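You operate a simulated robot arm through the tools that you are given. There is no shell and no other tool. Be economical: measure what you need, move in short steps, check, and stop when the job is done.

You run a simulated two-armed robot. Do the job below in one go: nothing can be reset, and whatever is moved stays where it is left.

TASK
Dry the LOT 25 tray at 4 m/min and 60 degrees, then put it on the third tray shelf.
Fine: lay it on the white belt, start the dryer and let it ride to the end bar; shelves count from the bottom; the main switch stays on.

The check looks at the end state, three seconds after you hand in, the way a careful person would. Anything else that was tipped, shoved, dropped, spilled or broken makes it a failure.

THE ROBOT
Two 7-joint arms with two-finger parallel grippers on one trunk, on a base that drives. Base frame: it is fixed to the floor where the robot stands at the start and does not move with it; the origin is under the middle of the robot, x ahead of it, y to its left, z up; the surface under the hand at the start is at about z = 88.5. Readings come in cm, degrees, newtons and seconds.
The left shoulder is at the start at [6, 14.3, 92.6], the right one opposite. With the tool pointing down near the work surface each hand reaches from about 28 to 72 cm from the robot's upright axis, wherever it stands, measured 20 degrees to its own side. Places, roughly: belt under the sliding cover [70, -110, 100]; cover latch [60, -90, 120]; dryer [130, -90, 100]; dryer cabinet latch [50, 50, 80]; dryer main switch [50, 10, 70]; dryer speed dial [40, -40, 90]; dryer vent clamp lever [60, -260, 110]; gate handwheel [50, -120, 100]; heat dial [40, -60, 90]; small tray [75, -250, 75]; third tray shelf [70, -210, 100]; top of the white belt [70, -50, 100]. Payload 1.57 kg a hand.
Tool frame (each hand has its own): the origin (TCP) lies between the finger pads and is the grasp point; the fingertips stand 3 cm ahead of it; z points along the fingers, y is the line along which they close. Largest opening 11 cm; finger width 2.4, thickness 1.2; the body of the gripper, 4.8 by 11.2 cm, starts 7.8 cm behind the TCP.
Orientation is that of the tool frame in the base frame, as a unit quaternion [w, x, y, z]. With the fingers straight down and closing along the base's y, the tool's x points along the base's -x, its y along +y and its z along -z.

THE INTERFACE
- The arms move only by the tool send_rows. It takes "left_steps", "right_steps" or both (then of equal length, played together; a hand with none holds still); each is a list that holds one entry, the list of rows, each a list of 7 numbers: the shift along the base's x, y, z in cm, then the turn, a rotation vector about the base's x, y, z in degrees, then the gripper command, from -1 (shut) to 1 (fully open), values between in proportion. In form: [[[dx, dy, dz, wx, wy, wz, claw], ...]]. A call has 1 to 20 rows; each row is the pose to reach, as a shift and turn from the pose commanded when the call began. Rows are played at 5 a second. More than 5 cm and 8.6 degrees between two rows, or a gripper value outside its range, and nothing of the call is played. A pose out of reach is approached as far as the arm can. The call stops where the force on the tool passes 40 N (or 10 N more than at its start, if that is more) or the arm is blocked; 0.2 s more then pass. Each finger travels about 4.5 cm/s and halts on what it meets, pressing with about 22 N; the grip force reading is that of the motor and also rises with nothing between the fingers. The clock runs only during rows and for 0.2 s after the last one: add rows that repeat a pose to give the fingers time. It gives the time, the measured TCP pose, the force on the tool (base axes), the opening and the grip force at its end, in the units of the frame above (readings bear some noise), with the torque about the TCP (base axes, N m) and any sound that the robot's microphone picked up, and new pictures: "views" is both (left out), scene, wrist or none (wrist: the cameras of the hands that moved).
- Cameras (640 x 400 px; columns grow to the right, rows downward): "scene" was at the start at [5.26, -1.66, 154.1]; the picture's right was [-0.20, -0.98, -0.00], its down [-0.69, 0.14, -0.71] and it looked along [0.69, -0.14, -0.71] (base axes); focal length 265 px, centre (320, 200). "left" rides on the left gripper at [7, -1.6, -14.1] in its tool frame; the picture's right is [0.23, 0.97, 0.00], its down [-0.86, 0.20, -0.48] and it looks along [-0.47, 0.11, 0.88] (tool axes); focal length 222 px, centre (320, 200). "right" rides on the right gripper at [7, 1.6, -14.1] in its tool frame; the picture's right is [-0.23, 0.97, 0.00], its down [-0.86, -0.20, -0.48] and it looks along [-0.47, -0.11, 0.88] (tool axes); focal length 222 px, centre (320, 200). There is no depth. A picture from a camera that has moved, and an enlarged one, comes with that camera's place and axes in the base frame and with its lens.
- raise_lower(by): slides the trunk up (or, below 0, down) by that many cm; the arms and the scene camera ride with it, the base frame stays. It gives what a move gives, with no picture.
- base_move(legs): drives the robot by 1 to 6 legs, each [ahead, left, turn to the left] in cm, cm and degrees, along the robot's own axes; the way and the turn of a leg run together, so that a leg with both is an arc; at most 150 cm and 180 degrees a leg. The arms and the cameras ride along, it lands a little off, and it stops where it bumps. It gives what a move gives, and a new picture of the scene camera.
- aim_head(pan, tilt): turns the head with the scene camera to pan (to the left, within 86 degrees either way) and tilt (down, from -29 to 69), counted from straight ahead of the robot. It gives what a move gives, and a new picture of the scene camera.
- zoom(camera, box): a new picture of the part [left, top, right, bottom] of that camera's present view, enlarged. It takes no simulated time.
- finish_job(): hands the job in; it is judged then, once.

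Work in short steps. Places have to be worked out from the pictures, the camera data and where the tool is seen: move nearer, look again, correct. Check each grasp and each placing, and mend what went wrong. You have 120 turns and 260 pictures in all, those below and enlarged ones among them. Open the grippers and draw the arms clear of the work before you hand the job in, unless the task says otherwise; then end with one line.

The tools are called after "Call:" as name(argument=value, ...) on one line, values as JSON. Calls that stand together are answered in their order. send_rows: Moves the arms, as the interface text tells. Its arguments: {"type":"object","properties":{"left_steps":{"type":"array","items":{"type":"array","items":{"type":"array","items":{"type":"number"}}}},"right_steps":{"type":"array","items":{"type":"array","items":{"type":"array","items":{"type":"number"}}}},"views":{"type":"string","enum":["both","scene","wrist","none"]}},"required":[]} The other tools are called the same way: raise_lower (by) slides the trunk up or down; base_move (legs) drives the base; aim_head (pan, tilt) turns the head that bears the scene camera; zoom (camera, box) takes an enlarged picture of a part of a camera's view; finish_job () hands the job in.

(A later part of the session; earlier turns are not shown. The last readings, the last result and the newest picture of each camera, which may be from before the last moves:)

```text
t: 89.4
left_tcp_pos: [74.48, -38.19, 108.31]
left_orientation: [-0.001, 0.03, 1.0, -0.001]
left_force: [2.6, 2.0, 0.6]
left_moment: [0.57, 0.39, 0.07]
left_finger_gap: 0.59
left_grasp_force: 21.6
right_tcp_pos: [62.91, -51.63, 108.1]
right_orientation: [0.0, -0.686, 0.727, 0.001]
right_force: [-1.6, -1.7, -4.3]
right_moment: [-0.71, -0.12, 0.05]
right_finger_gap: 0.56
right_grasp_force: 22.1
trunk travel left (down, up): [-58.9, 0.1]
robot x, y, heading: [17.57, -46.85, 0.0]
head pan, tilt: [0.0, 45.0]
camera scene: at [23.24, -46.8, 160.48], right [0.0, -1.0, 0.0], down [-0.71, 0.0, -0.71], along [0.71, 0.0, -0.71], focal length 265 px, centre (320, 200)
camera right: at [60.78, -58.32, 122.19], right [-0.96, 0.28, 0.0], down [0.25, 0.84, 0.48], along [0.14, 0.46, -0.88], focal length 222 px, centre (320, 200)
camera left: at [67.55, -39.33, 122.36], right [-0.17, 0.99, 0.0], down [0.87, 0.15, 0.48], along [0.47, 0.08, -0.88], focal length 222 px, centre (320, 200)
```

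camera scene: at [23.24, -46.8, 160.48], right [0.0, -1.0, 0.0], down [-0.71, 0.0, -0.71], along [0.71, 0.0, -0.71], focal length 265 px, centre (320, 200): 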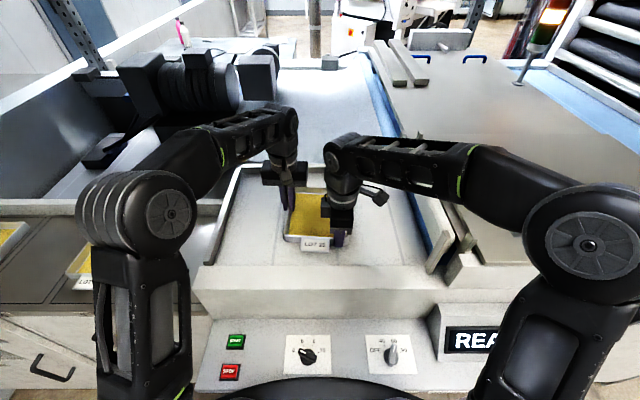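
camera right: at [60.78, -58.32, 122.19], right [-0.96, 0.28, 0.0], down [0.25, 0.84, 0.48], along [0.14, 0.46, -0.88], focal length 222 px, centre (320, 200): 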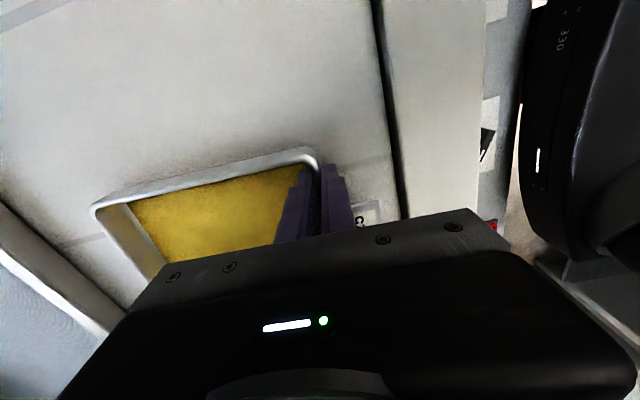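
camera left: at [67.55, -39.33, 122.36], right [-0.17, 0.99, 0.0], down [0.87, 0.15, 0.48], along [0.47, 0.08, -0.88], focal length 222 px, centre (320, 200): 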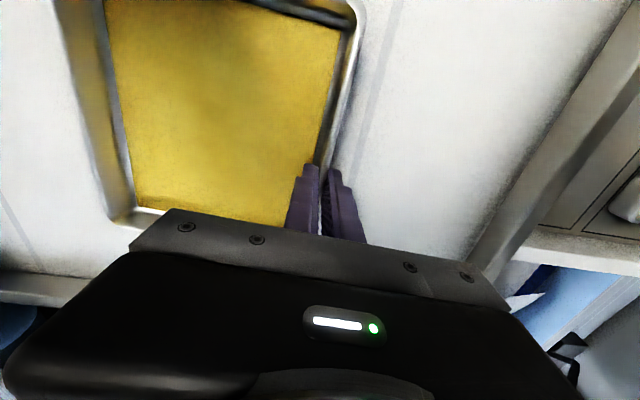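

Total vertical load is still about the tray's weight, so it has not landed. Continue lowering.

Call:
send_rows(left_steps=[[[0, 0, -0.3, 0, 0, 0, -1], [0, 0, -0.6, 0, 0, 0, -1], [0, 0, -0.9, 0, 0, 0, -1], [0, 0, -1.2, 0, 0, 0, -1], [0, 0, -1.2, 0, 0, 0, -1]]], right_steps=[[[0, 0, -0.3, 0, 0, 0, -1], [0, 0, -0.6, 0, 0, 0, -1], [0, 0, -0.9, 0, 0, 0, -1], [0, 0, -1.2, 0, 0, 0, -1], [0, 0, -1.2, 0, 0, 0, -1]]], views="none")

Call:
send_rows(left_steps=[[[0, 0, -0.3, 0, 0, 0, -1], [0, 0, -0.6, 0, 0, 0, -1], [0, 0, -0.8, 0, 0, 0, -1], [0, 0, -0.8, 0, 0, 0, -1]]], right_steps=[[[0, 0, -0.3, 0, 0, 0, -1], [0, 0, -0.6, 0, 0, 0, -1], [0, 0, -0.8, 0, 0, 0, -1], [0, 0, -0.8, 0, 0, 0, -1]]], views="scene")

Call:
zoom(camera="scene", box=[240, 150, 420, 280])

```text
t: 90.5
left_tcp_pos: [74.43, -38.17, 107.57]
left_orientation: [0.003, 0.03, 1.0, -0.001]
left_force: [-2.2, 1.6, 11.1]
left_moment: [0.12, 0.53, 0.04]
left_finger_gap: 0.62
left_grasp_force: 22.2
right_tcp_pos: [62.81, -51.54, 107.4]
right_orientation: [0.007, -0.687, 0.727, -0.003]
right_force: [-4.4, -1.9, 17.6]
right_moment: [-0.7, 0.73, -0.13]
right_finger_gap: 0.57
right_grasp_force: 21.8
trunk travel left (down, up): [-58.9, 0.1]
robot x, y, heading: [17.73, -46.51, -0.2]
head pan, tilt: [0.0, 45.0]
stopped in row 5 (right hand): the force on the tool passed its limit at 43 N (the readings are from after the stop); the commanded pose is now the measured one
```

```text
t: 91.0
left_tcp_pos: [74.45, -38.19, 107.45]
left_orientation: [0.006, 0.028, 1.0, -0.001]
left_force: [-3.5, 1.6, 13.9]
left_moment: [0.13, 0.99, -0.08]
left_finger_gap: 0.57
left_grasp_force: 22.1
right_tcp_pos: [62.94, -51.37, 107.21]
right_orientation: [0.01, -0.687, 0.727, -0.005]
right_force: [-6.7, -2.7, 17.7]
right_moment: [-0.6, 0.84, -0.34]
right_finger_gap: 0.59
right_grasp_force: 21.7
trunk travel left (down, up): [-58.9, 0.1]
robot x, y, heading: [17.87, -46.52, -0.0]
head pan, tilt: [0.0, 45.0]
stopped in row 2 (right hand): the force on the tool passed its limit at 44 N (the readings are from after the stop); the commanded pose is now the measured one
camera scene: at [22.78, -46.82, 160.48], right [0.0, -1.0, 0.0], down [-0.71, 0.0, -0.71], along [0.71, 0.0, -0.71], focal length 265 px, centre (320, 200)
```

scene: 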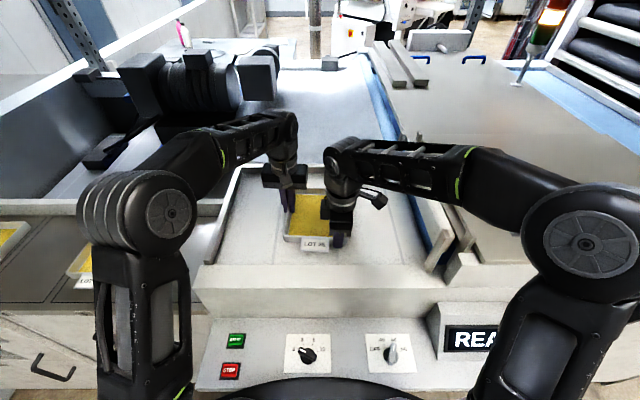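

```text
3.08 times, centred on (330, 215) of scene
camera zoom: at [22.78, -46.82, 160.48], right [0.0, -1.0, 0.0], down [-0.71, 0.0, -0.71], along [0.71, 0.0, -0.71], focal length 814 px, centre (289, 154)
```

zoom: 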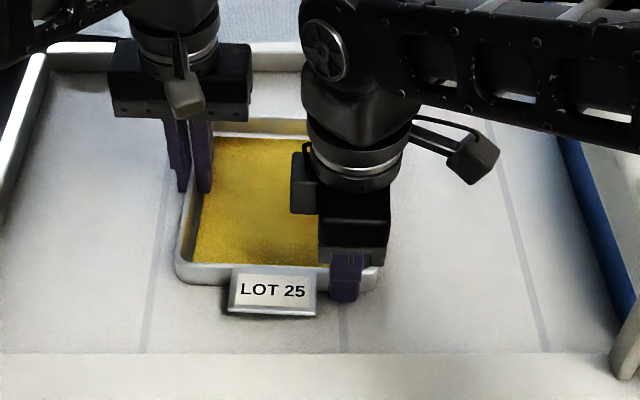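

The tray has landed flat (upward force on both hands). I ease up slightly, open both grippers a little, and lift straight up.

Call:
send_rows(left_steps=[[[0, 0, 0.15, 0, 0, 0, -1], [0, 0, 0.15, 0, 0, 0, -0.8], [0, 0, 0.15, 0, 0, 0, -0.6], [0, 0, 0.15, 0, 0, 0, -0.6], [0, 0, 1.5, 0, 0, 0, -0.6], [0, 0, 3, 0, 0, 0, -0.6], [0, 0, 4.2, 0, 0, 0, -0.6]]], right_steps=[[[0, 0, 0.15, 0, 0, 0, -1], [0, 0, 0.15, 0, 0, 0, -0.8], [0, 0, 0.15, 0, 0, 0, -0.6], [0, 0, 0.15, 0, 0, 0, -0.6], [0, 0, 1.5, 0, 0, 0, -0.6], [0, 0, 3, 0, 0, 0, -0.6], [0, 0, 5, 0, 0, 0, -0.6]]], views="scene")

Call:
zoom(camera="scene", box=[240, 150, 420, 280])

```text
t: 92.6
left_tcp_pos: [74.61, -38.14, 111.37]
left_orientation: [0.005, 0.028, 1.0, -0.001]
left_force: [-0.3, 1.0, -0.6]
left_moment: [0.02, -0.01, -0.01]
left_finger_gap: 2.19
left_grasp_force: 0.1
right_tcp_pos: [63.11, -51.31, 112.13]
right_orientation: [0.009, -0.686, 0.727, -0.003]
right_force: [0.0, 1.3, -0.7]
right_moment: [0.03, 0.02, 0.01]
right_finger_gap: 2.18
right_grasp_force: 0.2
trunk travel left (down, up): [-58.9, 0.1]
robot x, y, heading: [17.43, -46.88, 0.1]
head pan, tilt: [0.0, 45.0]
camera scene: at [23.16, -46.8, 160.48], right [0.0, -1.0, 0.0], down [-0.71, 0.0, -0.71], along [0.71, 0.0, -0.71], focal length 265 px, centre (320, 200)
```

scene: 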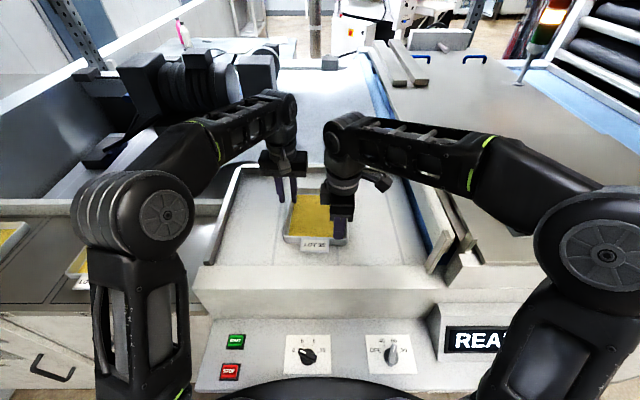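

```text
3.08 times, centred on (330, 215) of scene
camera zoom: at [23.16, -46.8, 160.48], right [0.0, -1.0, 0.0], down [-0.71, 0.0, -0.71], along [0.71, 0.0, -0.71], focal length 814 px, centre (289, 154)
```

zoom: 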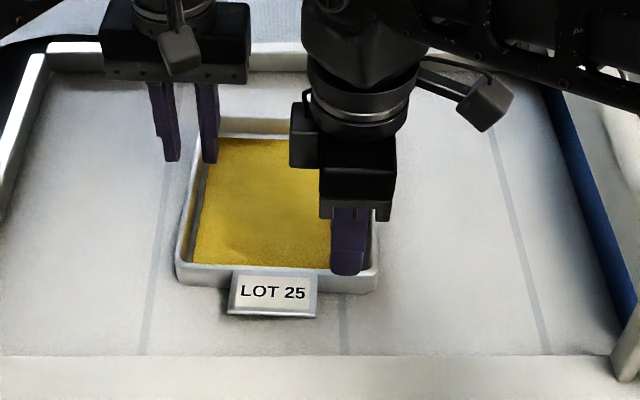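

The tray sits on the belt untouched by the fingers. I back the base off 23 cm so the left hand can press START at about [44.8, -26.1].

Call:
base_move(legs=[[-23, 0, 0]])

Call:
raise_lower(by=-6.4)

```text
t: 94.3
left_tcp_pos: [51.99, -38.14, 111.23]
left_orientation: [0.005, 0.03, 1.0, -0.001]
left_force: [-0.9, 0.5, 0.5]
left_moment: [0.01, -0.04, -0.02]
left_finger_gap: 2.17
left_grasp_force: 0.1
right_tcp_pos: [40.18, -51.39, 112.14]
right_orientation: [0.01, -0.685, 0.728, -0.003]
right_force: [-1.1, -0.2, 0.0]
right_moment: [-0.04, -0.03, 0.02]
right_finger_gap: 2.2
right_grasp_force: 0.1
trunk travel left (down, up): [-58.9, 0.1]
robot x, y, heading: [-4.65, -46.52, -0.1]
head pan, tilt: [0.0, 45.0]
camera scene: at [0.36, -46.75, 160.49], right [0.0, -1.0, 0.0], down [-0.71, 0.0, -0.71], along [0.71, 0.0, -0.71], focal length 265 px, centre (320, 200)
```

scene: 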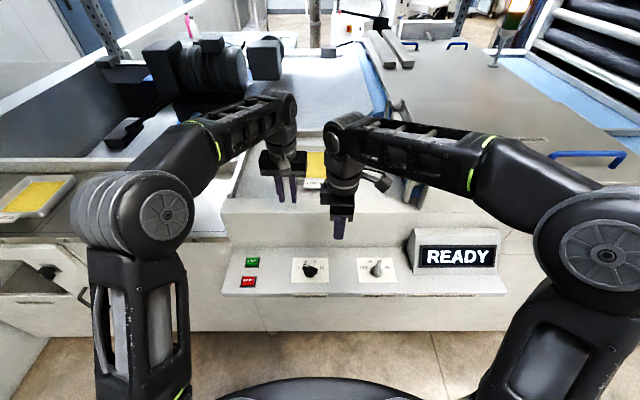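

```text
t: 95.0
left_tcp_pos: [51.93, -38.12, 108.38]
left_orientation: [0.009, 0.029, 1.0, -0.002]
left_force: [-9.4, 1.5, 11.6]
left_moment: [0.22, 0.43, 0.2]
left_finger_gap: 2.24
left_grasp_force: 0.7
right_tcp_pos: [40.35, -51.34, 108.48]
right_orientation: [0.01, -0.686, 0.727, -0.003]
right_force: [0.4, 0.1, -0.4]
right_moment: [0.01, 0.01, -0.02]
right_finger_gap: 2.18
right_grasp_force: 0.0
trunk travel left (down, up): [-55.2, 3.8]
robot x, y, heading: [-4.9, -47.01, -0.3]
head pan, tilt: [0.0, 45.0]
stopped: the force on the tool passed its limit at 59 N (the readings are from after the stop); the commanded pose is now the measured one
```

My slip: the left fingertips came down on the front ledge and it stopped safely. I lift the left hand, pull it back off the ledge, and move it over START with the fingers closed.

Call:
send_rows(left_steps=[[[0, 0, 1, 0, 0, 0, -0.8], [-2.5, 2, 1.5, 0, 0, 0, -1], [-5, 5, 1, 0, 0, 0, -1], [-7, 9, 0, 0, 0, 0, -1], [-7.2, 12.1, -3, 0, 0, 0, -1], [-7.2, 12.1, -6, 0, 0, 0, -1], [-7.2, 12.1, -9, 0, 0, 0, -1], [-7.2, 12.1, -11, 0, 0, 0, -1]]])

Call:
zoom(camera="left", box=[180, 40, 480, 240])

```text
t: 96.8
left_tcp_pos: [44.79, -25.91, 97.09]
left_orientation: [0.011, 0.03, 1.0, -0.002]
left_force: [-1.6, -0.5, -0.3]
left_moment: [-0.01, -0.02, -0.02]
left_finger_gap: 0.03
left_grasp_force: 21.6
right_tcp_pos: [40.47, -51.34, 108.38]
right_orientation: [0.007, -0.686, 0.728, -0.005]
right_force: [1.3, 0.1, 1.0]
right_moment: [0.01, 0.04, 0.0]
right_finger_gap: 2.21
right_grasp_force: 0.1
trunk travel left (down, up): [-55.2, 3.8]
robot x, y, heading: [-4.8, -46.83, -0.1]
head pan, tilt: [0.0, 45.0]
camera scene: at [0.52, -46.74, 156.83], right [0.0, -1.0, 0.0], down [-0.71, 0.0, -0.71], along [0.71, 0.0, -0.71], focal length 265 px, centre (320, 200)
camera left: at [37.59, -27.03, 111.11], right [-0.17, 0.99, -0.01], down [0.86, 0.15, 0.5], along [0.49, 0.08, -0.87], focal length 222 px, centre (320, 200)
```

scene: 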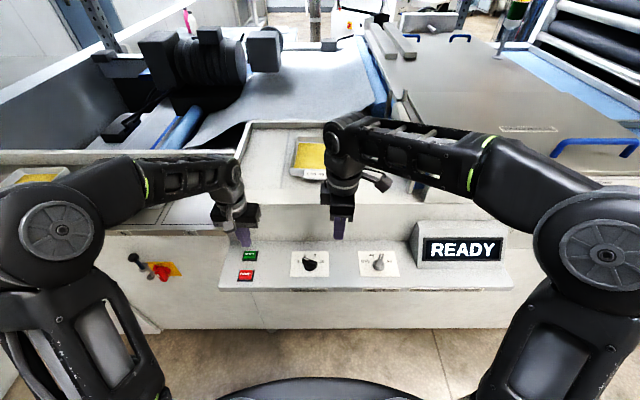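
left: 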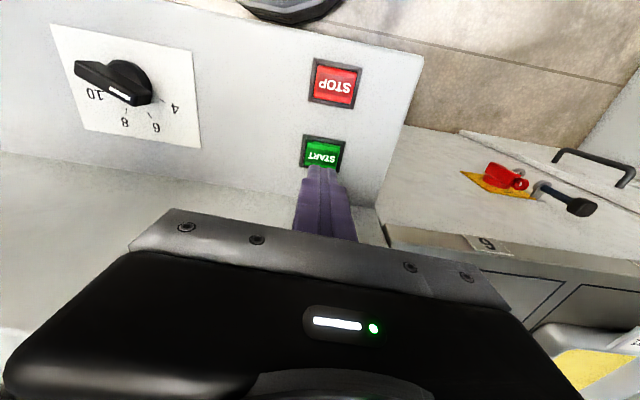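

```text
2.00 times, centred on (330, 140) of left
camera zoom: at [37.59, -27.03, 111.11], right [-0.17, 0.99, -0.01], down [0.86, 0.15, 0.5], along [0.49, 0.08, -0.87], focal length 444 px, centre (300, 320)
```

zoom: 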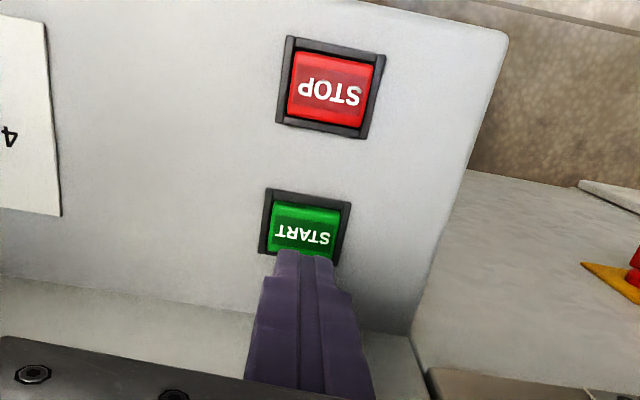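

START lies just under the fingertips. Before pressing, I re-check the speed dial in this view.

Call:
zoom(camera="left", box=[40, 20, 220, 150])

Call:
zoom(camera="scene", box=[230, 225, 420, 305])

```text
3.08 times, centred on (130, 85) of left
camera zoom: at [37.59, -27.03, 111.11], right [-0.17, 0.99, -0.01], down [0.86, 0.15, 0.5], along [0.49, 0.08, -0.87], focal length 684 px, centre (905, 554)
```

zoom: 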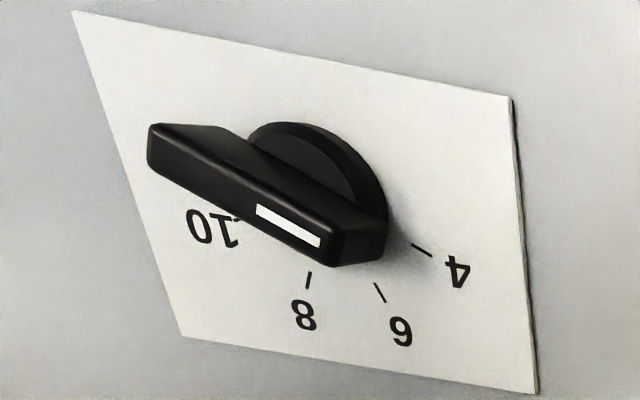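

```text
3.37 times, centred on (325, 265) of scene
camera zoom: at [0.52, -46.74, 156.83], right [0.0, -1.0, 0.0], down [-0.71, 0.0, -0.71], along [0.71, 0.0, -0.71], focal length 892 px, centre (303, -19)
```

zoom: 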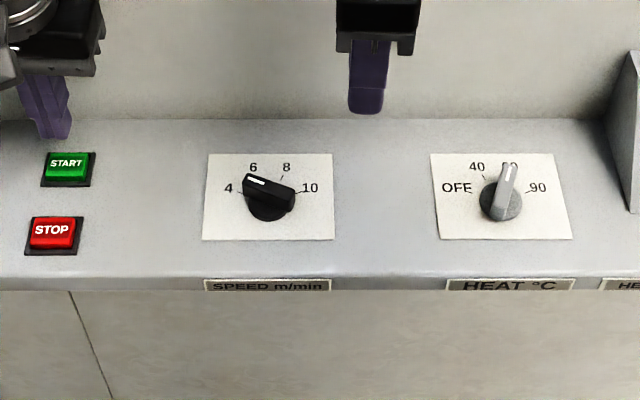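

The dial geometry confirms speed at 4 (about 67°) and heat at 60. Now I press START by lowering the closed fingertips in small steps, then lift.

Call:
send_rows(left_steps=[[[-0.4, 0.1, -2, 0, 0, 0, -1], [-0.4, 0.1, -3, 0, 0, 0, -1], [-0.4, 0.1, -3.5, 0, 0, 0, -1], [-0.4, 0.1, -4, 0, 0, 0, -1], [-0.4, 0.1, -4.3, 0, 0, 0, -1], [-0.4, 0.1, -4.6, 0, 0, 0, -1], [-0.4, 0.1, -4.6, 0, 0, 0, -1]]])

```text
t: 98.4
left_tcp_pos: [44.64, -25.81, 92.71]
left_orientation: [0.009, 0.028, 1.0, -0.002]
left_force: [-0.2, 0.6, 0.7]
left_moment: [0.02, -0.02, 0.0]
left_finger_gap: 0.0
left_grasp_force: 21.0
right_tcp_pos: [40.43, -51.39, 108.47]
right_orientation: [0.009, -0.686, 0.728, -0.004]
right_force: [-0.1, -0.5, 0.6]
right_moment: [0.0, 0.01, 0.02]
right_finger_gap: 2.21
right_grasp_force: 0.2
trunk travel left (down, up): [-55.2, 3.8]
robot x, y, heading: [-4.99, -46.52, -0.3]
head pan, tilt: [0.0, 45.0]
camera scene: at [0.52, -46.74, 156.83], right [0.0, -1.0, 0.0], down [-0.71, 0.0, -0.71], along [0.71, 0.0, -0.71], focal length 265 px, centre (320, 200)
camera left: at [37.34, -26.92, 106.67], right [-0.17, 0.99, -0.01], down [0.86, 0.15, 0.5], along [0.49, 0.08, -0.87], focal length 222 px, centre (320, 200)
```

scene: 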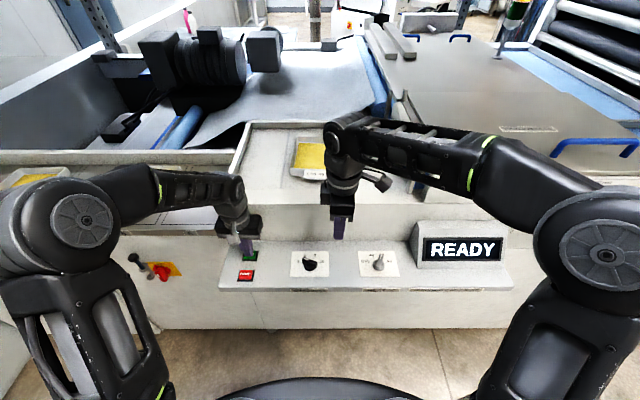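
left: 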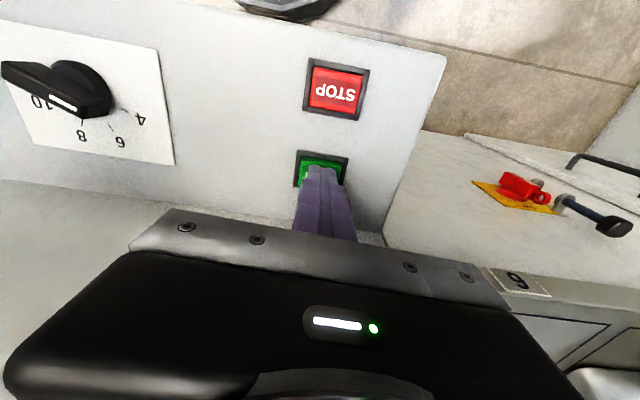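

No contact yet at tip z ≈ 89.7; continue down in small steps.

Call:
send_rows(left_steps=[[[-0.2, 0, -0.3, 0, 0, 0, -1], [-0.2, 0, -0.6, 0, 0, 0, -1], [-0.2, 0, -0.9, 0, 0, 0, -1], [-0.2, 0, -1.2, 0, 0, 0, -1], [-0.2, 0, -1.5, 0, 0, 0, -1]]], views="scene")

```text
t: 99.5
left_tcp_pos: [44.3, -25.95, 92.08]
left_orientation: [0.014, 0.029, 0.999, -0.002]
left_force: [-10.7, 1.9, 28.2]
left_moment: [0.16, 0.61, -0.02]
left_finger_gap: 0.0
left_grasp_force: 21.3
right_tcp_pos: [40.2, -51.38, 108.5]
right_orientation: [0.01, -0.686, 0.728, -0.005]
right_force: [-0.1, -0.8, 0.1]
right_moment: [0.01, 0.01, 0.02]
right_finger_gap: 2.22
right_grasp_force: 0.0
trunk travel left (down, up): [-55.2, 3.8]
robot x, y, heading: [-5.12, -46.49, -0.1]
head pan, tilt: [0.0, 45.0]
heard: click
stopped in row 5 (left hand): the force on the tool passed its limit at 43 N (the readings are from after the stop); the commanded pose is now the measured one
camera scene: at [0.17, -46.8, 156.86], right [0.0, -1.0, 0.0], down [-0.71, 0.0, -0.71], along [0.71, 0.0, -0.71], focal length 265 px, centre (320, 200)
```

scene: 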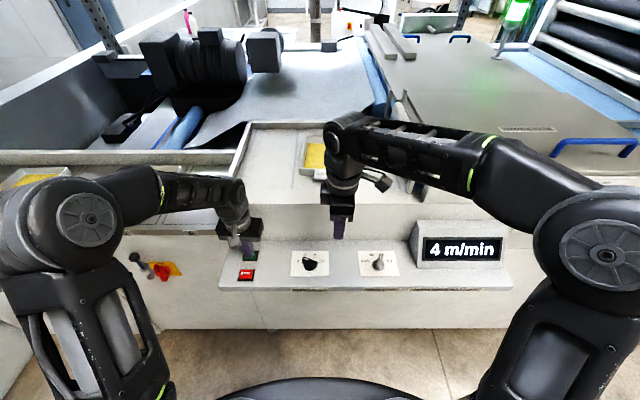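

Click heard, the lamp is green, and the display reads 4 m/min. I lift the hand and let time run while watching the tray.

Call:
send_rows(left_steps=[[[0, 0, 2, 0, 0, 0, -1], [0, 0, 5, 0, 0, 0, -1], [0, 0, 9, 0, 0, 0, -1], [-1, 0, 12, 0, 0, 0, -1], [-1, 0, 12, 0, 0, 0, -1], [-1, 0, 12, 0, 0, 0, -1], [-1, 0, 12, 0, 0, 0, -1], [-1, 0, 12, 0, 0, 0, -1], [-1, 0, 12, 0, 0, 0, -1], [-1, 0, 12, 0, 0, 0, -1]]], views="scene")

```text
t: 101.7
left_tcp_pos: [43.47, -25.7, 103.5]
left_orientation: [0.013, 0.029, 1.0, -0.001]
left_force: [0.0, 0.3, -0.7]
left_moment: [0.03, 0.01, -0.02]
left_finger_gap: 0.0
left_grasp_force: 22.0
right_tcp_pos: [40.31, -51.3, 108.44]
right_orientation: [0.008, -0.685, 0.728, -0.004]
right_force: [0.3, -0.7, -0.7]
right_moment: [-0.03, -0.02, 0.0]
right_finger_gap: 2.21
right_grasp_force: 0.0
trunk travel left (down, up): [-55.2, 3.8]
robot x, y, heading: [-5.04, -46.72, -0.3]
head pan, tilt: [0.0, 45.0]
camera scene: at [0.51, -46.73, 156.83], right [0.0, -1.0, 0.0], down [-0.71, 0.0, -0.71], along [0.71, 0.0, -0.71], focal length 265 px, centre (320, 200)
```

scene: 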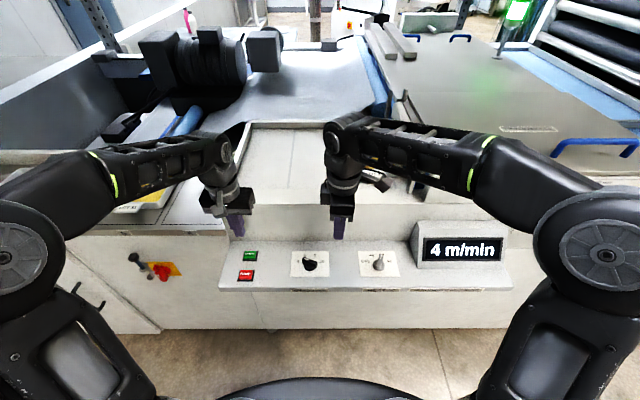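

The tray is moving toward the gate. I back off 12 cm and drive right toward the outlet while it rides.

Call:
base_move(legs=[[-12, 0, 0], [0, -60, 0]])

Call:
aim_head(pan=-15, tilt=35)

```text
t: 105.9
left_tcp_pos: [31.31, -86.33, 103.47]
left_orientation: [0.014, 0.032, 0.999, -0.002]
left_force: [-0.9, 0.1, 0.4]
left_moment: [0.05, -0.01, -0.01]
left_finger_gap: 0.0
left_grasp_force: 21.5
right_tcp_pos: [28.02, -111.92, 108.44]
right_orientation: [0.009, -0.685, 0.729, -0.003]
right_force: [0.1, -0.1, -0.3]
right_moment: [0.03, -0.02, -0.06]
right_finger_gap: 2.22
right_grasp_force: 0.1
trunk travel left (down, up): [-55.2, 3.8]
robot x, y, heading: [-17.33, -106.75, -0.2]
head pan, tilt: [0.0, 45.0]
camera scene: at [-11.82, -107.13, 156.83], right [-0.01, -1.0, 0.0], down [-0.71, 0.01, -0.71], along [0.71, 0.0, -0.71], focal length 265 px, centre (320, 200)
```

scene: 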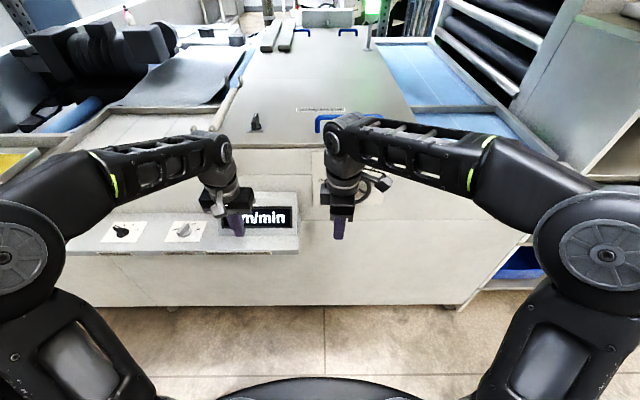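

```text
t: 106.7
left_tcp_pos: [31.34, -86.39, 103.7]
left_orientation: [0.013, 0.03, 0.999, -0.002]
left_force: [0.2, 0.3, 0.5]
left_moment: [0.0, 0.01, 0.02]
left_finger_gap: 0.0
left_grasp_force: 20.9
right_tcp_pos: [28.1, -111.85, 108.46]
right_orientation: [0.008, -0.685, 0.729, -0.004]
right_force: [-0.1, 0.3, -0.6]
right_moment: [0.0, -0.02, 0.0]
right_finger_gap: 2.2
right_grasp_force: 0.0
trunk travel left (down, up): [-55.2, 3.8]
robot x, y, heading: [-17.11, -106.83, -0.4]
head pan, tilt: [-15.0, 35.0]
camera scene: at [-11.46, -109.33, 158.31], right [-0.27, -0.96, 0.0], down [-0.55, 0.15, -0.82], along [0.79, -0.22, -0.57], focal length 265 px, centre (320, 200)
```

scene: 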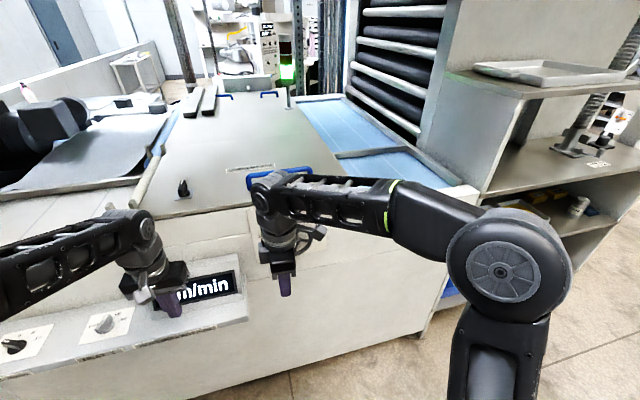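

The tray has entered the dryer. I drive on to y ≈ -172 and wait by the outlet.

Call:
base_move(legs=[[0, -66, 0.3]])

Call:
aim_head(pan=0, tilt=40)

```text
t: 110.4
left_tcp_pos: [30.84, -152.72, 103.62]
left_orientation: [0.014, 0.03, 0.999, -0.003]
left_force: [0.9, -0.4, 0.2]
left_moment: [0.05, -0.01, 0.0]
left_finger_gap: 0.0
left_grasp_force: 21.9
right_tcp_pos: [27.61, -178.25, 108.38]
right_orientation: [0.009, -0.685, 0.729, -0.003]
right_force: [0.8, -0.8, -0.6]
right_moment: [0.01, 0.02, 0.03]
right_finger_gap: 2.22
right_grasp_force: 0.0
trunk travel left (down, up): [-55.2, 3.8]
robot x, y, heading: [-17.83, -173.56, -0.1]
head pan, tilt: [-15.0, 35.0]
camera scene: at [-11.89, -175.84, 158.31], right [-0.26, -0.96, 0.0], down [-0.55, 0.15, -0.82], along [0.79, -0.22, -0.57], focal length 265 px, centre (320, 200)
```

scene: 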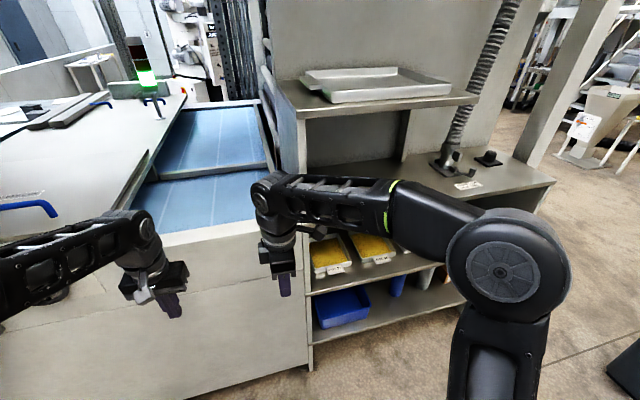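

```text
t: 111.2
left_tcp_pos: [30.76, -152.68, 103.58]
left_orientation: [0.013, 0.031, 0.999, -0.002]
left_force: [0.7, -0.2, 0.3]
left_moment: [0.03, -0.03, -0.02]
left_finger_gap: 0.0
left_grasp_force: 21.7
right_tcp_pos: [27.7, -178.19, 108.46]
right_orientation: [0.008, -0.685, 0.729, -0.004]
right_force: [0.0, -0.7, -0.2]
right_moment: [0.01, 0.03, -0.01]
right_finger_gap: 2.2
right_grasp_force: 0.1
trunk travel left (down, up): [-55.2, 3.8]
robot x, y, heading: [-17.84, -173.29, -0.2]
head pan, tilt: [0.0, 40.0]
camera scene: at [-11.88, -173.5, 157.56], right [-0.01, -1.0, 0.0], down [-0.64, 0.0, -0.77], along [0.77, 0.0, -0.64], focal length 265 px, centre (320, 200)
```

scene: 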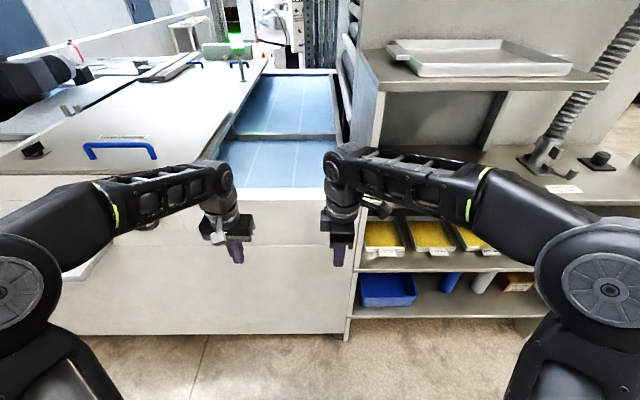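

I let 4 seconds run for the tray to come out.

Call:
send_rows(left_steps=[[[0, 0, 0, 0, 0, 0, -0.5], [0, 0, 0, 0, 0, 0, -0.5], [0, 0, 0, 0, 0, 0, -0.5], [0, 0, 0, 0, 0, 0, -0.5], [0, 0, 0, 0, 0, 0, -0.5], [0, 0, 0, 0, 0, 0, -0.5], [0, 0, 0, 0, 0, 0, -0.5], [0, 0, 0, 0, 0, 0, -0.5], [0, 0, 0, 0, 0, 0, -0.5], [0, 0, 0, 0, 0, 0, -0.5], [0, 0, 0, 0, 0, 0, -0.5], [0, 0, 0, 0, 0, 0, -0.5], [0, 0, 0, 0, 0, 0, -0.5], [0, 0, 0, 0, 0, 0, -0.5], [0, 0, 0, 0, 0, 0, -0.5], [0, 0, 0, 0, 0, 0, -0.5], [0, 0, 0, 0, 0, 0, -0.5], [0, 0, 0, 0, 0, 0, -0.5], [0, 0, 0, 0, 0, 0, -0.5], [0, 0, 0, 0, 0, 0, -0.5]]], views="scene")

```text
t: 115.3
left_tcp_pos: [30.87, -152.66, 103.53]
left_orientation: [0.013, 0.031, 0.999, -0.002]
left_force: [0.0, -0.4, 0.6]
left_moment: [-0.01, 0.0, -0.03]
left_finger_gap: 2.72
left_grasp_force: 0.0
right_tcp_pos: [27.67, -178.17, 108.32]
right_orientation: [0.009, -0.684, 0.729, -0.004]
right_force: [0.1, -0.1, 0.1]
right_moment: [-0.01, -0.01, 0.02]
right_finger_gap: 2.19
right_grasp_force: 0.1
trunk travel left (down, up): [-55.2, 3.8]
robot x, y, heading: [-17.72, -173.54, -0.4]
head pan, tilt: [0.0, 40.0]
camera scene: at [-11.88, -173.49, 157.56], right [-0.01, -1.0, 0.0], down [-0.64, 0.0, -0.77], along [0.77, 0.0, -0.64], focal length 265 px, centre (320, 200)
```

scene: 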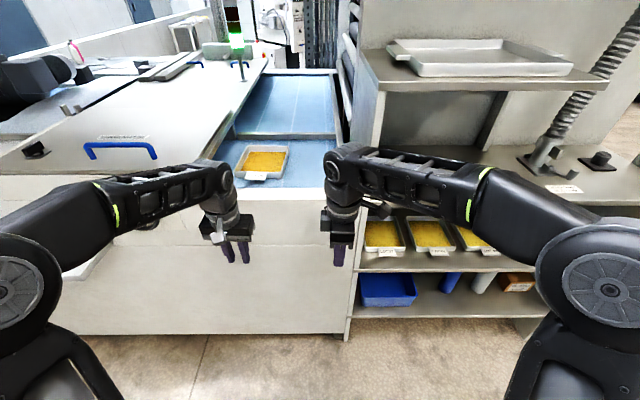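

The tray is out of the dryer. Another 4 s to reach the end bar.

Call:
send_rows(left_steps=[[[0, 0, 0, 0, 0, 0, -0.5], [0, 0, 0, 0, 0, 0, -0.5], [0, 0, 0, 0, 0, 0, -0.5], [0, 0, 0, 0, 0, 0, -0.5], [0, 0, 0, 0, 0, 0, -0.5], [0, 0, 0, 0, 0, 0, -0.5], [0, 0, 0, 0, 0, 0, -0.5], [0, 0, 0, 0, 0, 0, -0.5], [0, 0, 0, 0, 0, 0, -0.5], [0, 0, 0, 0, 0, 0, -0.5], [0, 0, 0, 0, 0, 0, -0.5], [0, 0, 0, 0, 0, 0, -0.5], [0, 0, 0, 0, 0, 0, -0.5], [0, 0, 0, 0, 0, 0, -0.5], [0, 0, 0, 0, 0, 0, -0.5], [0, 0, 0, 0, 0, 0, -0.5], [0, 0, 0, 0, 0, 0, -0.5], [0, 0, 0, 0, 0, 0, -0.5], [0, 0, 0, 0, 0, 0, -0.5], [0, 0, 0, 0, 0, 0, -0.5]]], views="scene")

Call:
zoom(camera="scene", box=[200, 40, 440, 220])

```text
t: 119.5
left_tcp_pos: [30.76, -152.72, 103.53]
left_orientation: [0.014, 0.03, 0.999, -0.002]
left_force: [-0.1, -0.6, 0.7]
left_moment: [0.01, -0.02, 0.0]
left_finger_gap: 2.77
left_grasp_force: 0.0
right_tcp_pos: [27.67, -178.19, 108.37]
right_orientation: [0.009, -0.685, 0.728, -0.003]
right_force: [-0.1, 0.4, 0.3]
right_moment: [0.02, 0.04, -0.01]
right_finger_gap: 2.18
right_grasp_force: 0.1
trunk travel left (down, up): [-55.2, 3.8]
robot x, y, heading: [-17.78, -173.35, -0.2]
head pan, tilt: [0.0, 40.0]
camera scene: at [-11.88, -173.49, 157.56], right [-0.01, -1.0, 0.0], down [-0.64, 0.0, -0.77], along [0.77, 0.0, -0.64], focal length 265 px, centre (320, 200)
```

scene: 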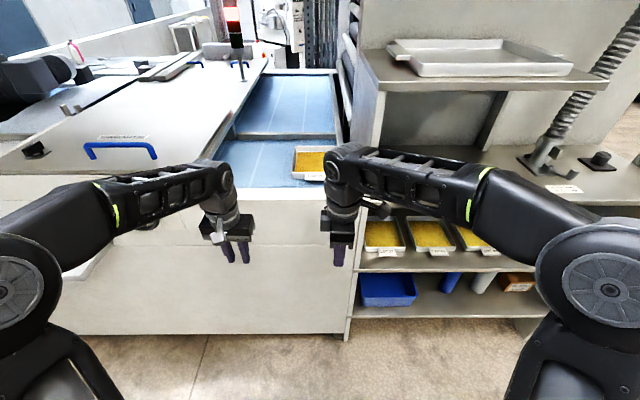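

```text
2.22 times, centred on (320, 130) of scene
camera zoom: at [-11.88, -173.49, 157.56], right [-0.01, -1.0, 0.0], down [-0.64, 0.0, -0.77], along [0.77, 0.0, -0.64], focal length 588 px, centre (320, 356)
```

zoom: 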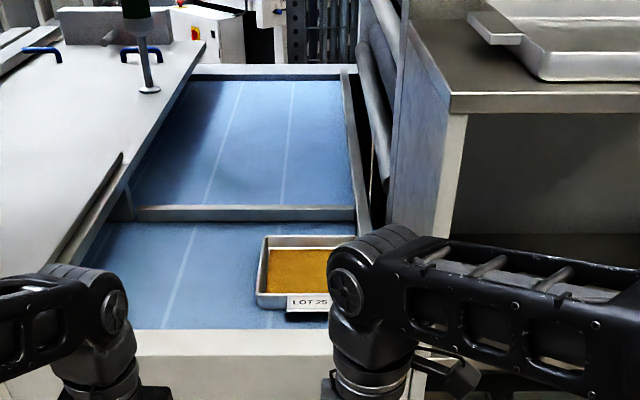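

The tray lies against the end bar and the dryer stopped (red lamp). The rack side wall (y ≈ -188) would foul my right forearm, so I'll first drag the tray about 14 cm left with the left hand. I tuck the right arm and raise.

Call:
send_rows(right_steps=[[[-3, -3, 0, 0, 0, 0, -0.6], [-6, -6, 0, 0, 0, 0, -0.6], [-9, -9, 0, 0, 0, 0, -0.6], [-11, -12, 0, 0, 0, 0, -0.6], [-11, -12, 0, 0, 0, 0, -0.6]]], left_steps=[[[2, -3, 1, 0, 0, 0, -0.54], [4, -6, 2, 0, 0, -1, -0.54], [6, -9, 3, 0, 0, -2, -0.54], [8, -12, 4, -1.5, 0, -3, -0.54], [8, -12, 4, -1.5, 0, -3, -0.54]]], views="none")

Call:
raise_lower(by=3.7)

Call:
zoom(camera="scene", box=[200, 40, 440, 220])

```text
t: 120.8
left_tcp_pos: [38.78, -164.71, 107.52]
left_orientation: [0.014, 0.055, 0.998, -0.015]
left_force: [-0.4, 1.2, 0.2]
left_moment: [0.01, 0.02, -0.02]
left_finger_gap: 2.52
left_grasp_force: 0.1
right_tcp_pos: [16.81, -190.35, 108.5]
right_orientation: [0.008, -0.685, 0.729, -0.004]
right_force: [-0.2, -0.6, -0.3]
right_moment: [0.01, 0.04, -0.04]
right_finger_gap: 2.17
right_grasp_force: 0.1
trunk travel left (down, up): [-55.2, 3.8]
robot x, y, heading: [-17.81, -173.68, -0.6]
head pan, tilt: [0.0, 40.0]
```

```text
t: 121.6
left_tcp_pos: [38.75, -164.75, 111.13]
left_orientation: [0.014, 0.056, 0.998, -0.016]
left_force: [0.3, 0.4, -0.1]
left_moment: [0.0, 0.0, 0.03]
left_finger_gap: 2.53
left_grasp_force: 0.0
right_tcp_pos: [16.76, -190.29, 112.26]
right_orientation: [0.009, -0.684, 0.729, -0.004]
right_force: [-0.5, 0.7, -0.5]
right_moment: [0.0, 0.0, 0.0]
right_finger_gap: 2.19
right_grasp_force: 0.1
trunk travel left (down, up): [-58.9, 0.1]
robot x, y, heading: [-17.62, -173.27, -0.1]
head pan, tilt: [0.0, 40.0]
```

```text
2.22 times, centred on (320, 130) of scene
camera zoom: at [-11.86, -173.49, 161.26], right [-0.01, -1.0, 0.0], down [-0.64, 0.0, -0.77], along [0.77, 0.0, -0.64], focal length 588 px, centre (320, 356)
```

zoom: 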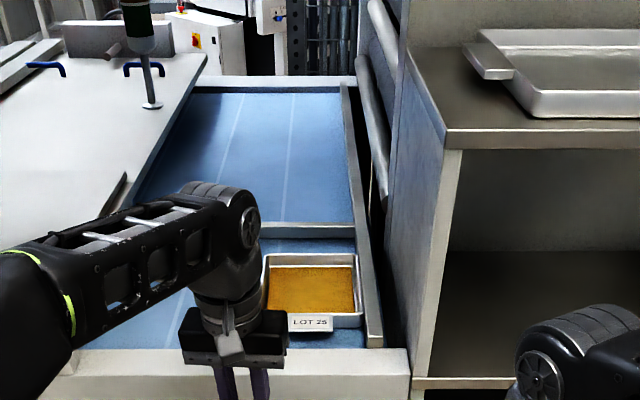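

Clear view: the tray spans about x 63–82, y -180 to -164. I drive forward 20 cm and check the clearance over the outlet ledge.

Call:
send_rows(left_steps=[[[0, 0, 0.9, 0, 0, 0, -0.54], [0, 0, 0.9, 0, 0, 0, -0.54]]], views="none")

Call:
base_move(legs=[[20, 0, 0]])

Call:
zoom(camera="left", box=[0, 0, 640, 400])

```text
t: 122.2
left_tcp_pos: [38.85, -164.83, 112.11]
left_orientation: [0.013, 0.054, 0.998, -0.016]
left_force: [0.3, 1.2, -0.4]
left_moment: [-0.01, -0.02, -0.02]
left_finger_gap: 2.51
left_grasp_force: 0.0
right_tcp_pos: [16.78, -190.38, 112.27]
right_orientation: [0.008, -0.685, 0.729, -0.004]
right_force: [-0.1, -0.7, 0.6]
right_moment: [0.01, -0.01, -0.01]
right_finger_gap: 2.18
right_grasp_force: 0.0
trunk travel left (down, up): [-58.9, 0.1]
robot x, y, heading: [-17.76, -173.55, -0.4]
head pan, tilt: [0.0, 40.0]
```

```text
t: 123.8
left_tcp_pos: [59.27, -165.1, 112.0]
left_orientation: [0.013, 0.058, 0.998, -0.015]
left_force: [-0.6, 0.5, -0.6]
left_moment: [0.0, 0.02, 0.04]
left_finger_gap: 2.51
left_grasp_force: 0.0
right_tcp_pos: [37.01, -190.59, 112.36]
right_orientation: [0.008, -0.684, 0.73, -0.003]
right_force: [-0.2, -0.1, -0.4]
right_moment: [-0.03, 0.03, 0.0]
right_finger_gap: 2.16
right_grasp_force: 0.2
trunk travel left (down, up): [-58.9, 0.1]
robot x, y, heading: [2.93, -173.73, -0.5]
head pan, tilt: [0.0, 40.0]
camera scene: at [8.49, -173.66, 161.25], right [-0.01, -1.0, 0.0], down [-0.64, 0.01, -0.77], along [0.77, -0.01, -0.64], focal length 265 px, centre (320, 200)
```

scene: 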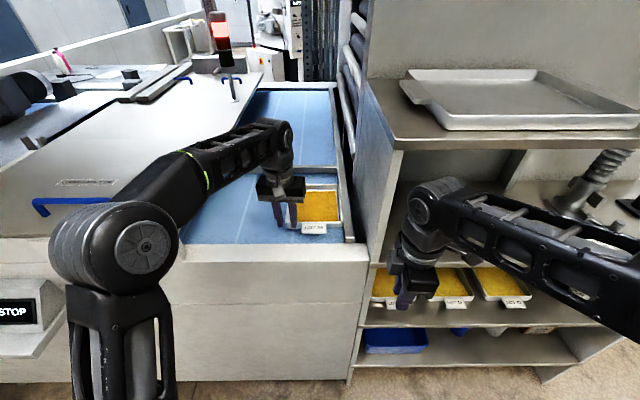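

```text
1.00 times, centred on (320, 200) of left (not enlarged: the box is as wide or as high as the picture)
camera zoom: at [51.82, -165.42, 126.0], right [-0.11, 0.99, -0.04], down [0.86, 0.12, 0.5], along [0.5, 0.03, -0.87], focal length 222 px, centre (320, 200)
```

zoom: 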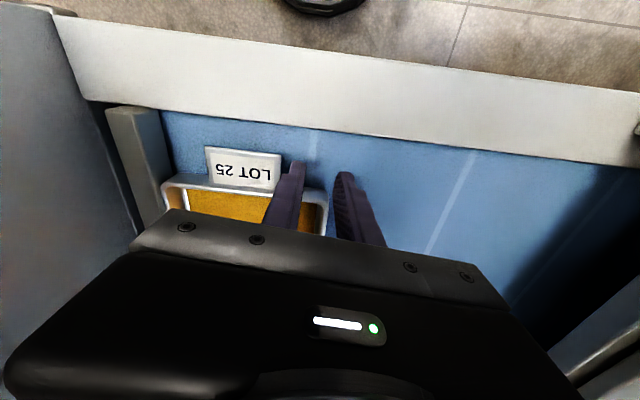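

The display says STOP. I pull the right hand further back from the rack, then drive forward 13 cm to bring the left hand over the left rim.

Call:
send_rows(right_steps=[[[-3, 2, 0, 0, 0, 0, -0.6], [-6, 4, 0, 0, 0, 0, -0.6], [-6, 4, 0, 0, 0, 0, -0.6]]], views="none")

Call:
base_move(legs=[[13, 0.5, 0.3]])

Call:
zoom(camera="left", box=[0, 0, 640, 400])

```text
t: 124.6
left_tcp_pos: [59.0, -165.16, 112.02]
left_orientation: [0.014, 0.058, 0.998, -0.016]
left_force: [0.5, -0.1, 0.3]
left_moment: [0.01, -0.02, 0.02]
left_finger_gap: 2.55
left_grasp_force: 0.1
right_tcp_pos: [31.06, -186.74, 112.3]
right_orientation: [0.009, -0.683, 0.73, -0.003]
right_force: [-0.1, 0.0, -0.2]
right_moment: [0.01, 0.01, -0.01]
right_finger_gap: 2.21
right_grasp_force: 0.0
trunk travel left (down, up): [-58.9, 0.1]
robot x, y, heading: [2.83, -173.68, -0.3]
head pan, tilt: [0.0, 40.0]
```

```text
t: 125.8
left_tcp_pos: [72.06, -164.49, 112.03]
left_orientation: [0.013, 0.056, 0.998, -0.016]
left_force: [-0.1, -0.8, -0.5]
left_moment: [-0.02, 0.05, 0.01]
left_finger_gap: 2.53
left_grasp_force: 0.1
right_tcp_pos: [44.08, -186.1, 112.25]
right_orientation: [0.008, -0.685, 0.728, -0.004]
right_force: [0.0, 0.2, -0.2]
right_moment: [-0.02, 0.09, -0.03]
right_finger_gap: 2.2
right_grasp_force: 0.0
trunk travel left (down, up): [-58.9, 0.1]
robot x, y, heading: [15.7, -173.52, -0.2]
head pan, tilt: [0.0, 40.0]
camera scene: at [21.47, -173.23, 161.25], right [-0.01, -1.0, 0.0], down [-0.64, 0.0, -0.77], along [0.77, 0.0, -0.64], focal length 265 px, centre (320, 200)
```

scene: 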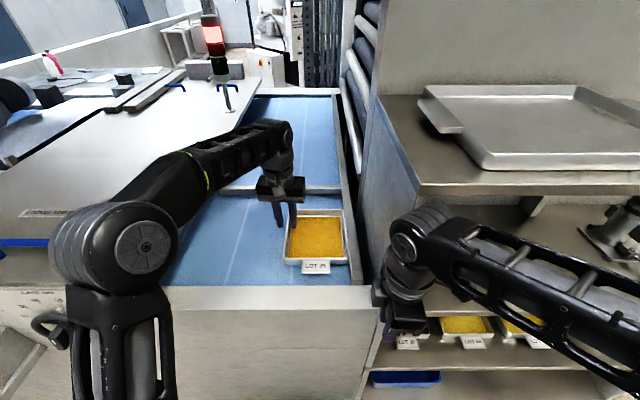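

```text
1.00 times, centred on (320, 200) of left (not enlarged: the box is as wide or as high as the picture)
camera zoom: at [64.76, -164.87, 125.98], right [-0.12, 0.99, -0.04], down [0.86, 0.12, 0.5], along [0.5, 0.03, -0.87], focal length 222 px, centre (320, 200)
```

zoom: 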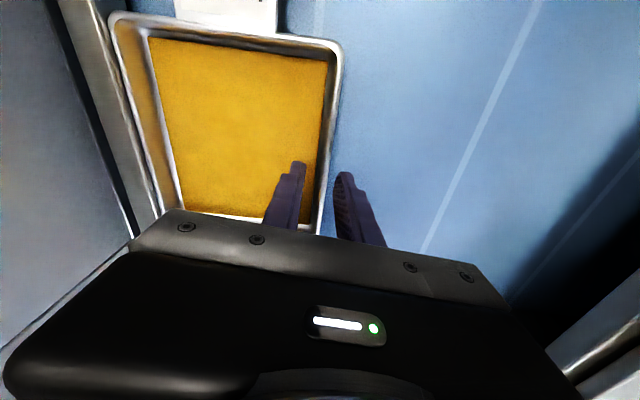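

The left rim runs at y ≈ -164 with about +2° yaw. I align the left hand, lower it over the rim, and check.

Call:
send_rows(left_steps=[[[0.3, 0.45, 0, 0.9, 0.8, 4.2, -0.54], [0.6, 0.45, -1, 1.8, 1.5, 8.4, -0.54], [0.6, 0.45, -2.5, 1.8, 1.5, 8.4, -0.54], [0.6, 0.45, -3.6, 1.8, 1.5, 8.4, -0.54], [0.6, 0.45, -4.4, 1.8, 1.5, 8.4, -0.54], [0.6, 0.45, -4.4, 1.8, 1.5, 8.4, -0.54]]], views="wrist")

Call:
zoom(camera="left", box=[220, 40, 440, 240])

```text
t: 127.2
left_tcp_pos: [72.56, -164.24, 107.58]
left_orientation: [0.001, -0.018, 1.0, 0.001]
left_force: [0.2, 0.4, 1.0]
left_moment: [0.0, -0.01, 0.02]
left_finger_gap: 2.51
left_grasp_force: 0.1
right_tcp_pos: [44.02, -186.19, 112.27]
right_orientation: [0.008, -0.684, 0.729, -0.004]
right_force: [0.2, 0.1, -0.2]
right_moment: [0.0, 0.02, -0.02]
right_finger_gap: 2.18
right_grasp_force: 0.0
trunk travel left (down, up): [-58.9, 0.1]
robot x, y, heading: [15.47, -173.14, -0.1]
head pan, tilt: [0.0, 40.0]
camera left: at [65.72, -165.99, 121.79], right [-0.26, 0.97, 0.0], down [0.85, 0.23, 0.48], along [0.46, 0.13, -0.88], focal length 222 px, centre (320, 200)
```

left: 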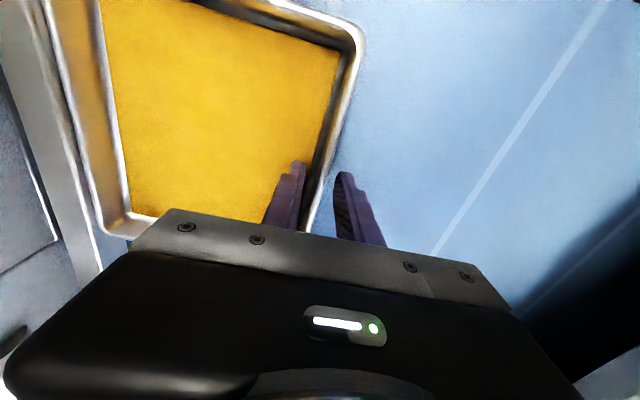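

```text
2.00 times, centred on (330, 140) of left
camera zoom: at [65.72, -165.99, 121.79], right [-0.26, 0.97, 0.0], down [0.85, 0.23, 0.48], along [0.46, 0.13, -0.88], focal length 444 px, centre (300, 320)
```

zoom: 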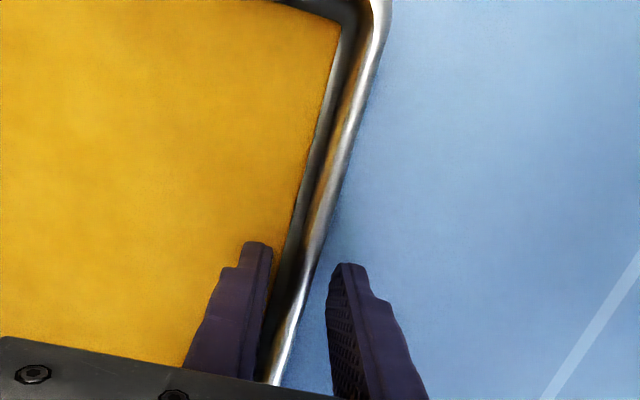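

The rim lies between the fingers with no contact. I close the left gripper.

Call:
send_rows(left_steps=[[[0, 0, 0, 0, 0, -1, -0.75], [0, 0, 0, 0, 0, -1, -1], [0, 0, 0, 0, 0, -1, -1], [0, 0, 0, 0, 0, -1, -1], [0, 0, 0, 0, 0, -1, -1]]], views="none")

Call:
base_move(legs=[[0, 14, 0]])

Call:
zoom(camera="left", box=[0, 0, 640, 400])

```text
t: 128.4
left_tcp_pos: [72.49, -164.09, 107.68]
left_orientation: [0.001, -0.009, 1.0, 0.0]
left_force: [-1.6, 0.7, 0.1]
left_moment: [-0.06, -0.08, -0.39]
left_finger_gap: 0.58
left_grasp_force: 22.1
right_tcp_pos: [44.04, -186.3, 112.11]
right_orientation: [0.008, -0.685, 0.728, -0.004]
right_force: [0.4, -0.5, 0.2]
right_moment: [-0.02, 0.04, 0.0]
right_finger_gap: 2.19
right_grasp_force: 0.1
trunk travel left (down, up): [-58.9, 0.1]
robot x, y, heading: [15.59, -173.41, -0.4]
head pan, tilt: [0.0, 40.0]
```

```text
t: 129.8
left_tcp_pos: [72.55, -149.87, 107.71]
left_orientation: [0.001, -0.009, 1.0, 0.0]
left_force: [0.6, -0.1, 0.0]
left_moment: [0.2, -0.02, 0.02]
left_finger_gap: 0.55
left_grasp_force: 21.7
right_tcp_pos: [44.18, -171.96, 112.2]
right_orientation: [0.009, -0.685, 0.728, -0.004]
right_force: [-0.7, 0.1, -0.2]
right_moment: [-0.06, 0.04, -0.02]
right_finger_gap: 2.18
right_grasp_force: 0.1
trunk travel left (down, up): [-58.9, 0.1]
robot x, y, heading: [15.59, -159.1, -0.2]
head pan, tilt: [0.0, 40.0]
camera scene: at [21.34, -158.95, 161.26], right [0.0, -1.0, 0.0], down [-0.64, 0.0, -0.77], along [0.77, 0.0, -0.64], focal length 265 px, centre (320, 200)
```

scene: 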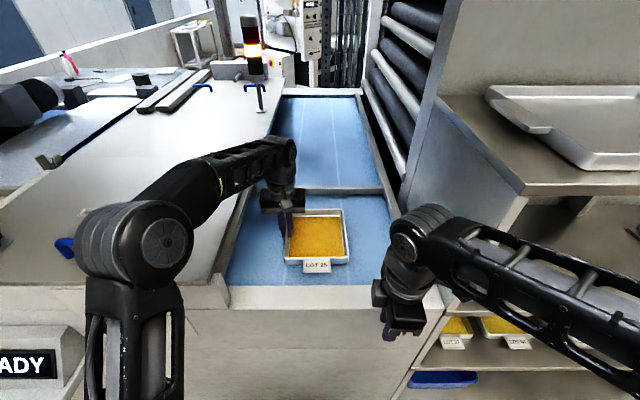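

```text
1.00 times, centred on (320, 200) of left (not enlarged: the box is as wide or as high as the picture)
camera zoom: at [65.74, -151.55, 121.77], right [-0.24, 0.97, 0.0], down [0.85, 0.21, 0.48], along [0.47, 0.12, -0.88], focal length 222 px, centre (320, 200)
```

zoom: 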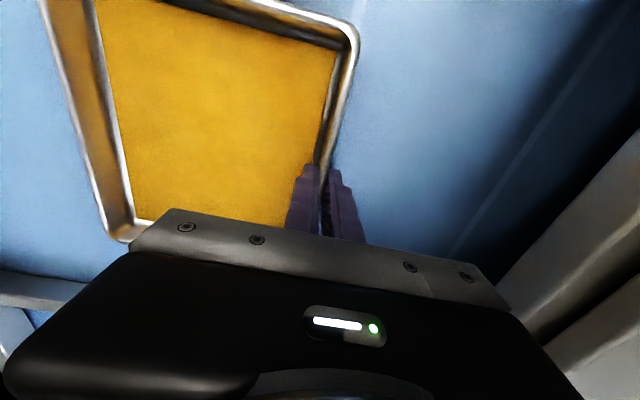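

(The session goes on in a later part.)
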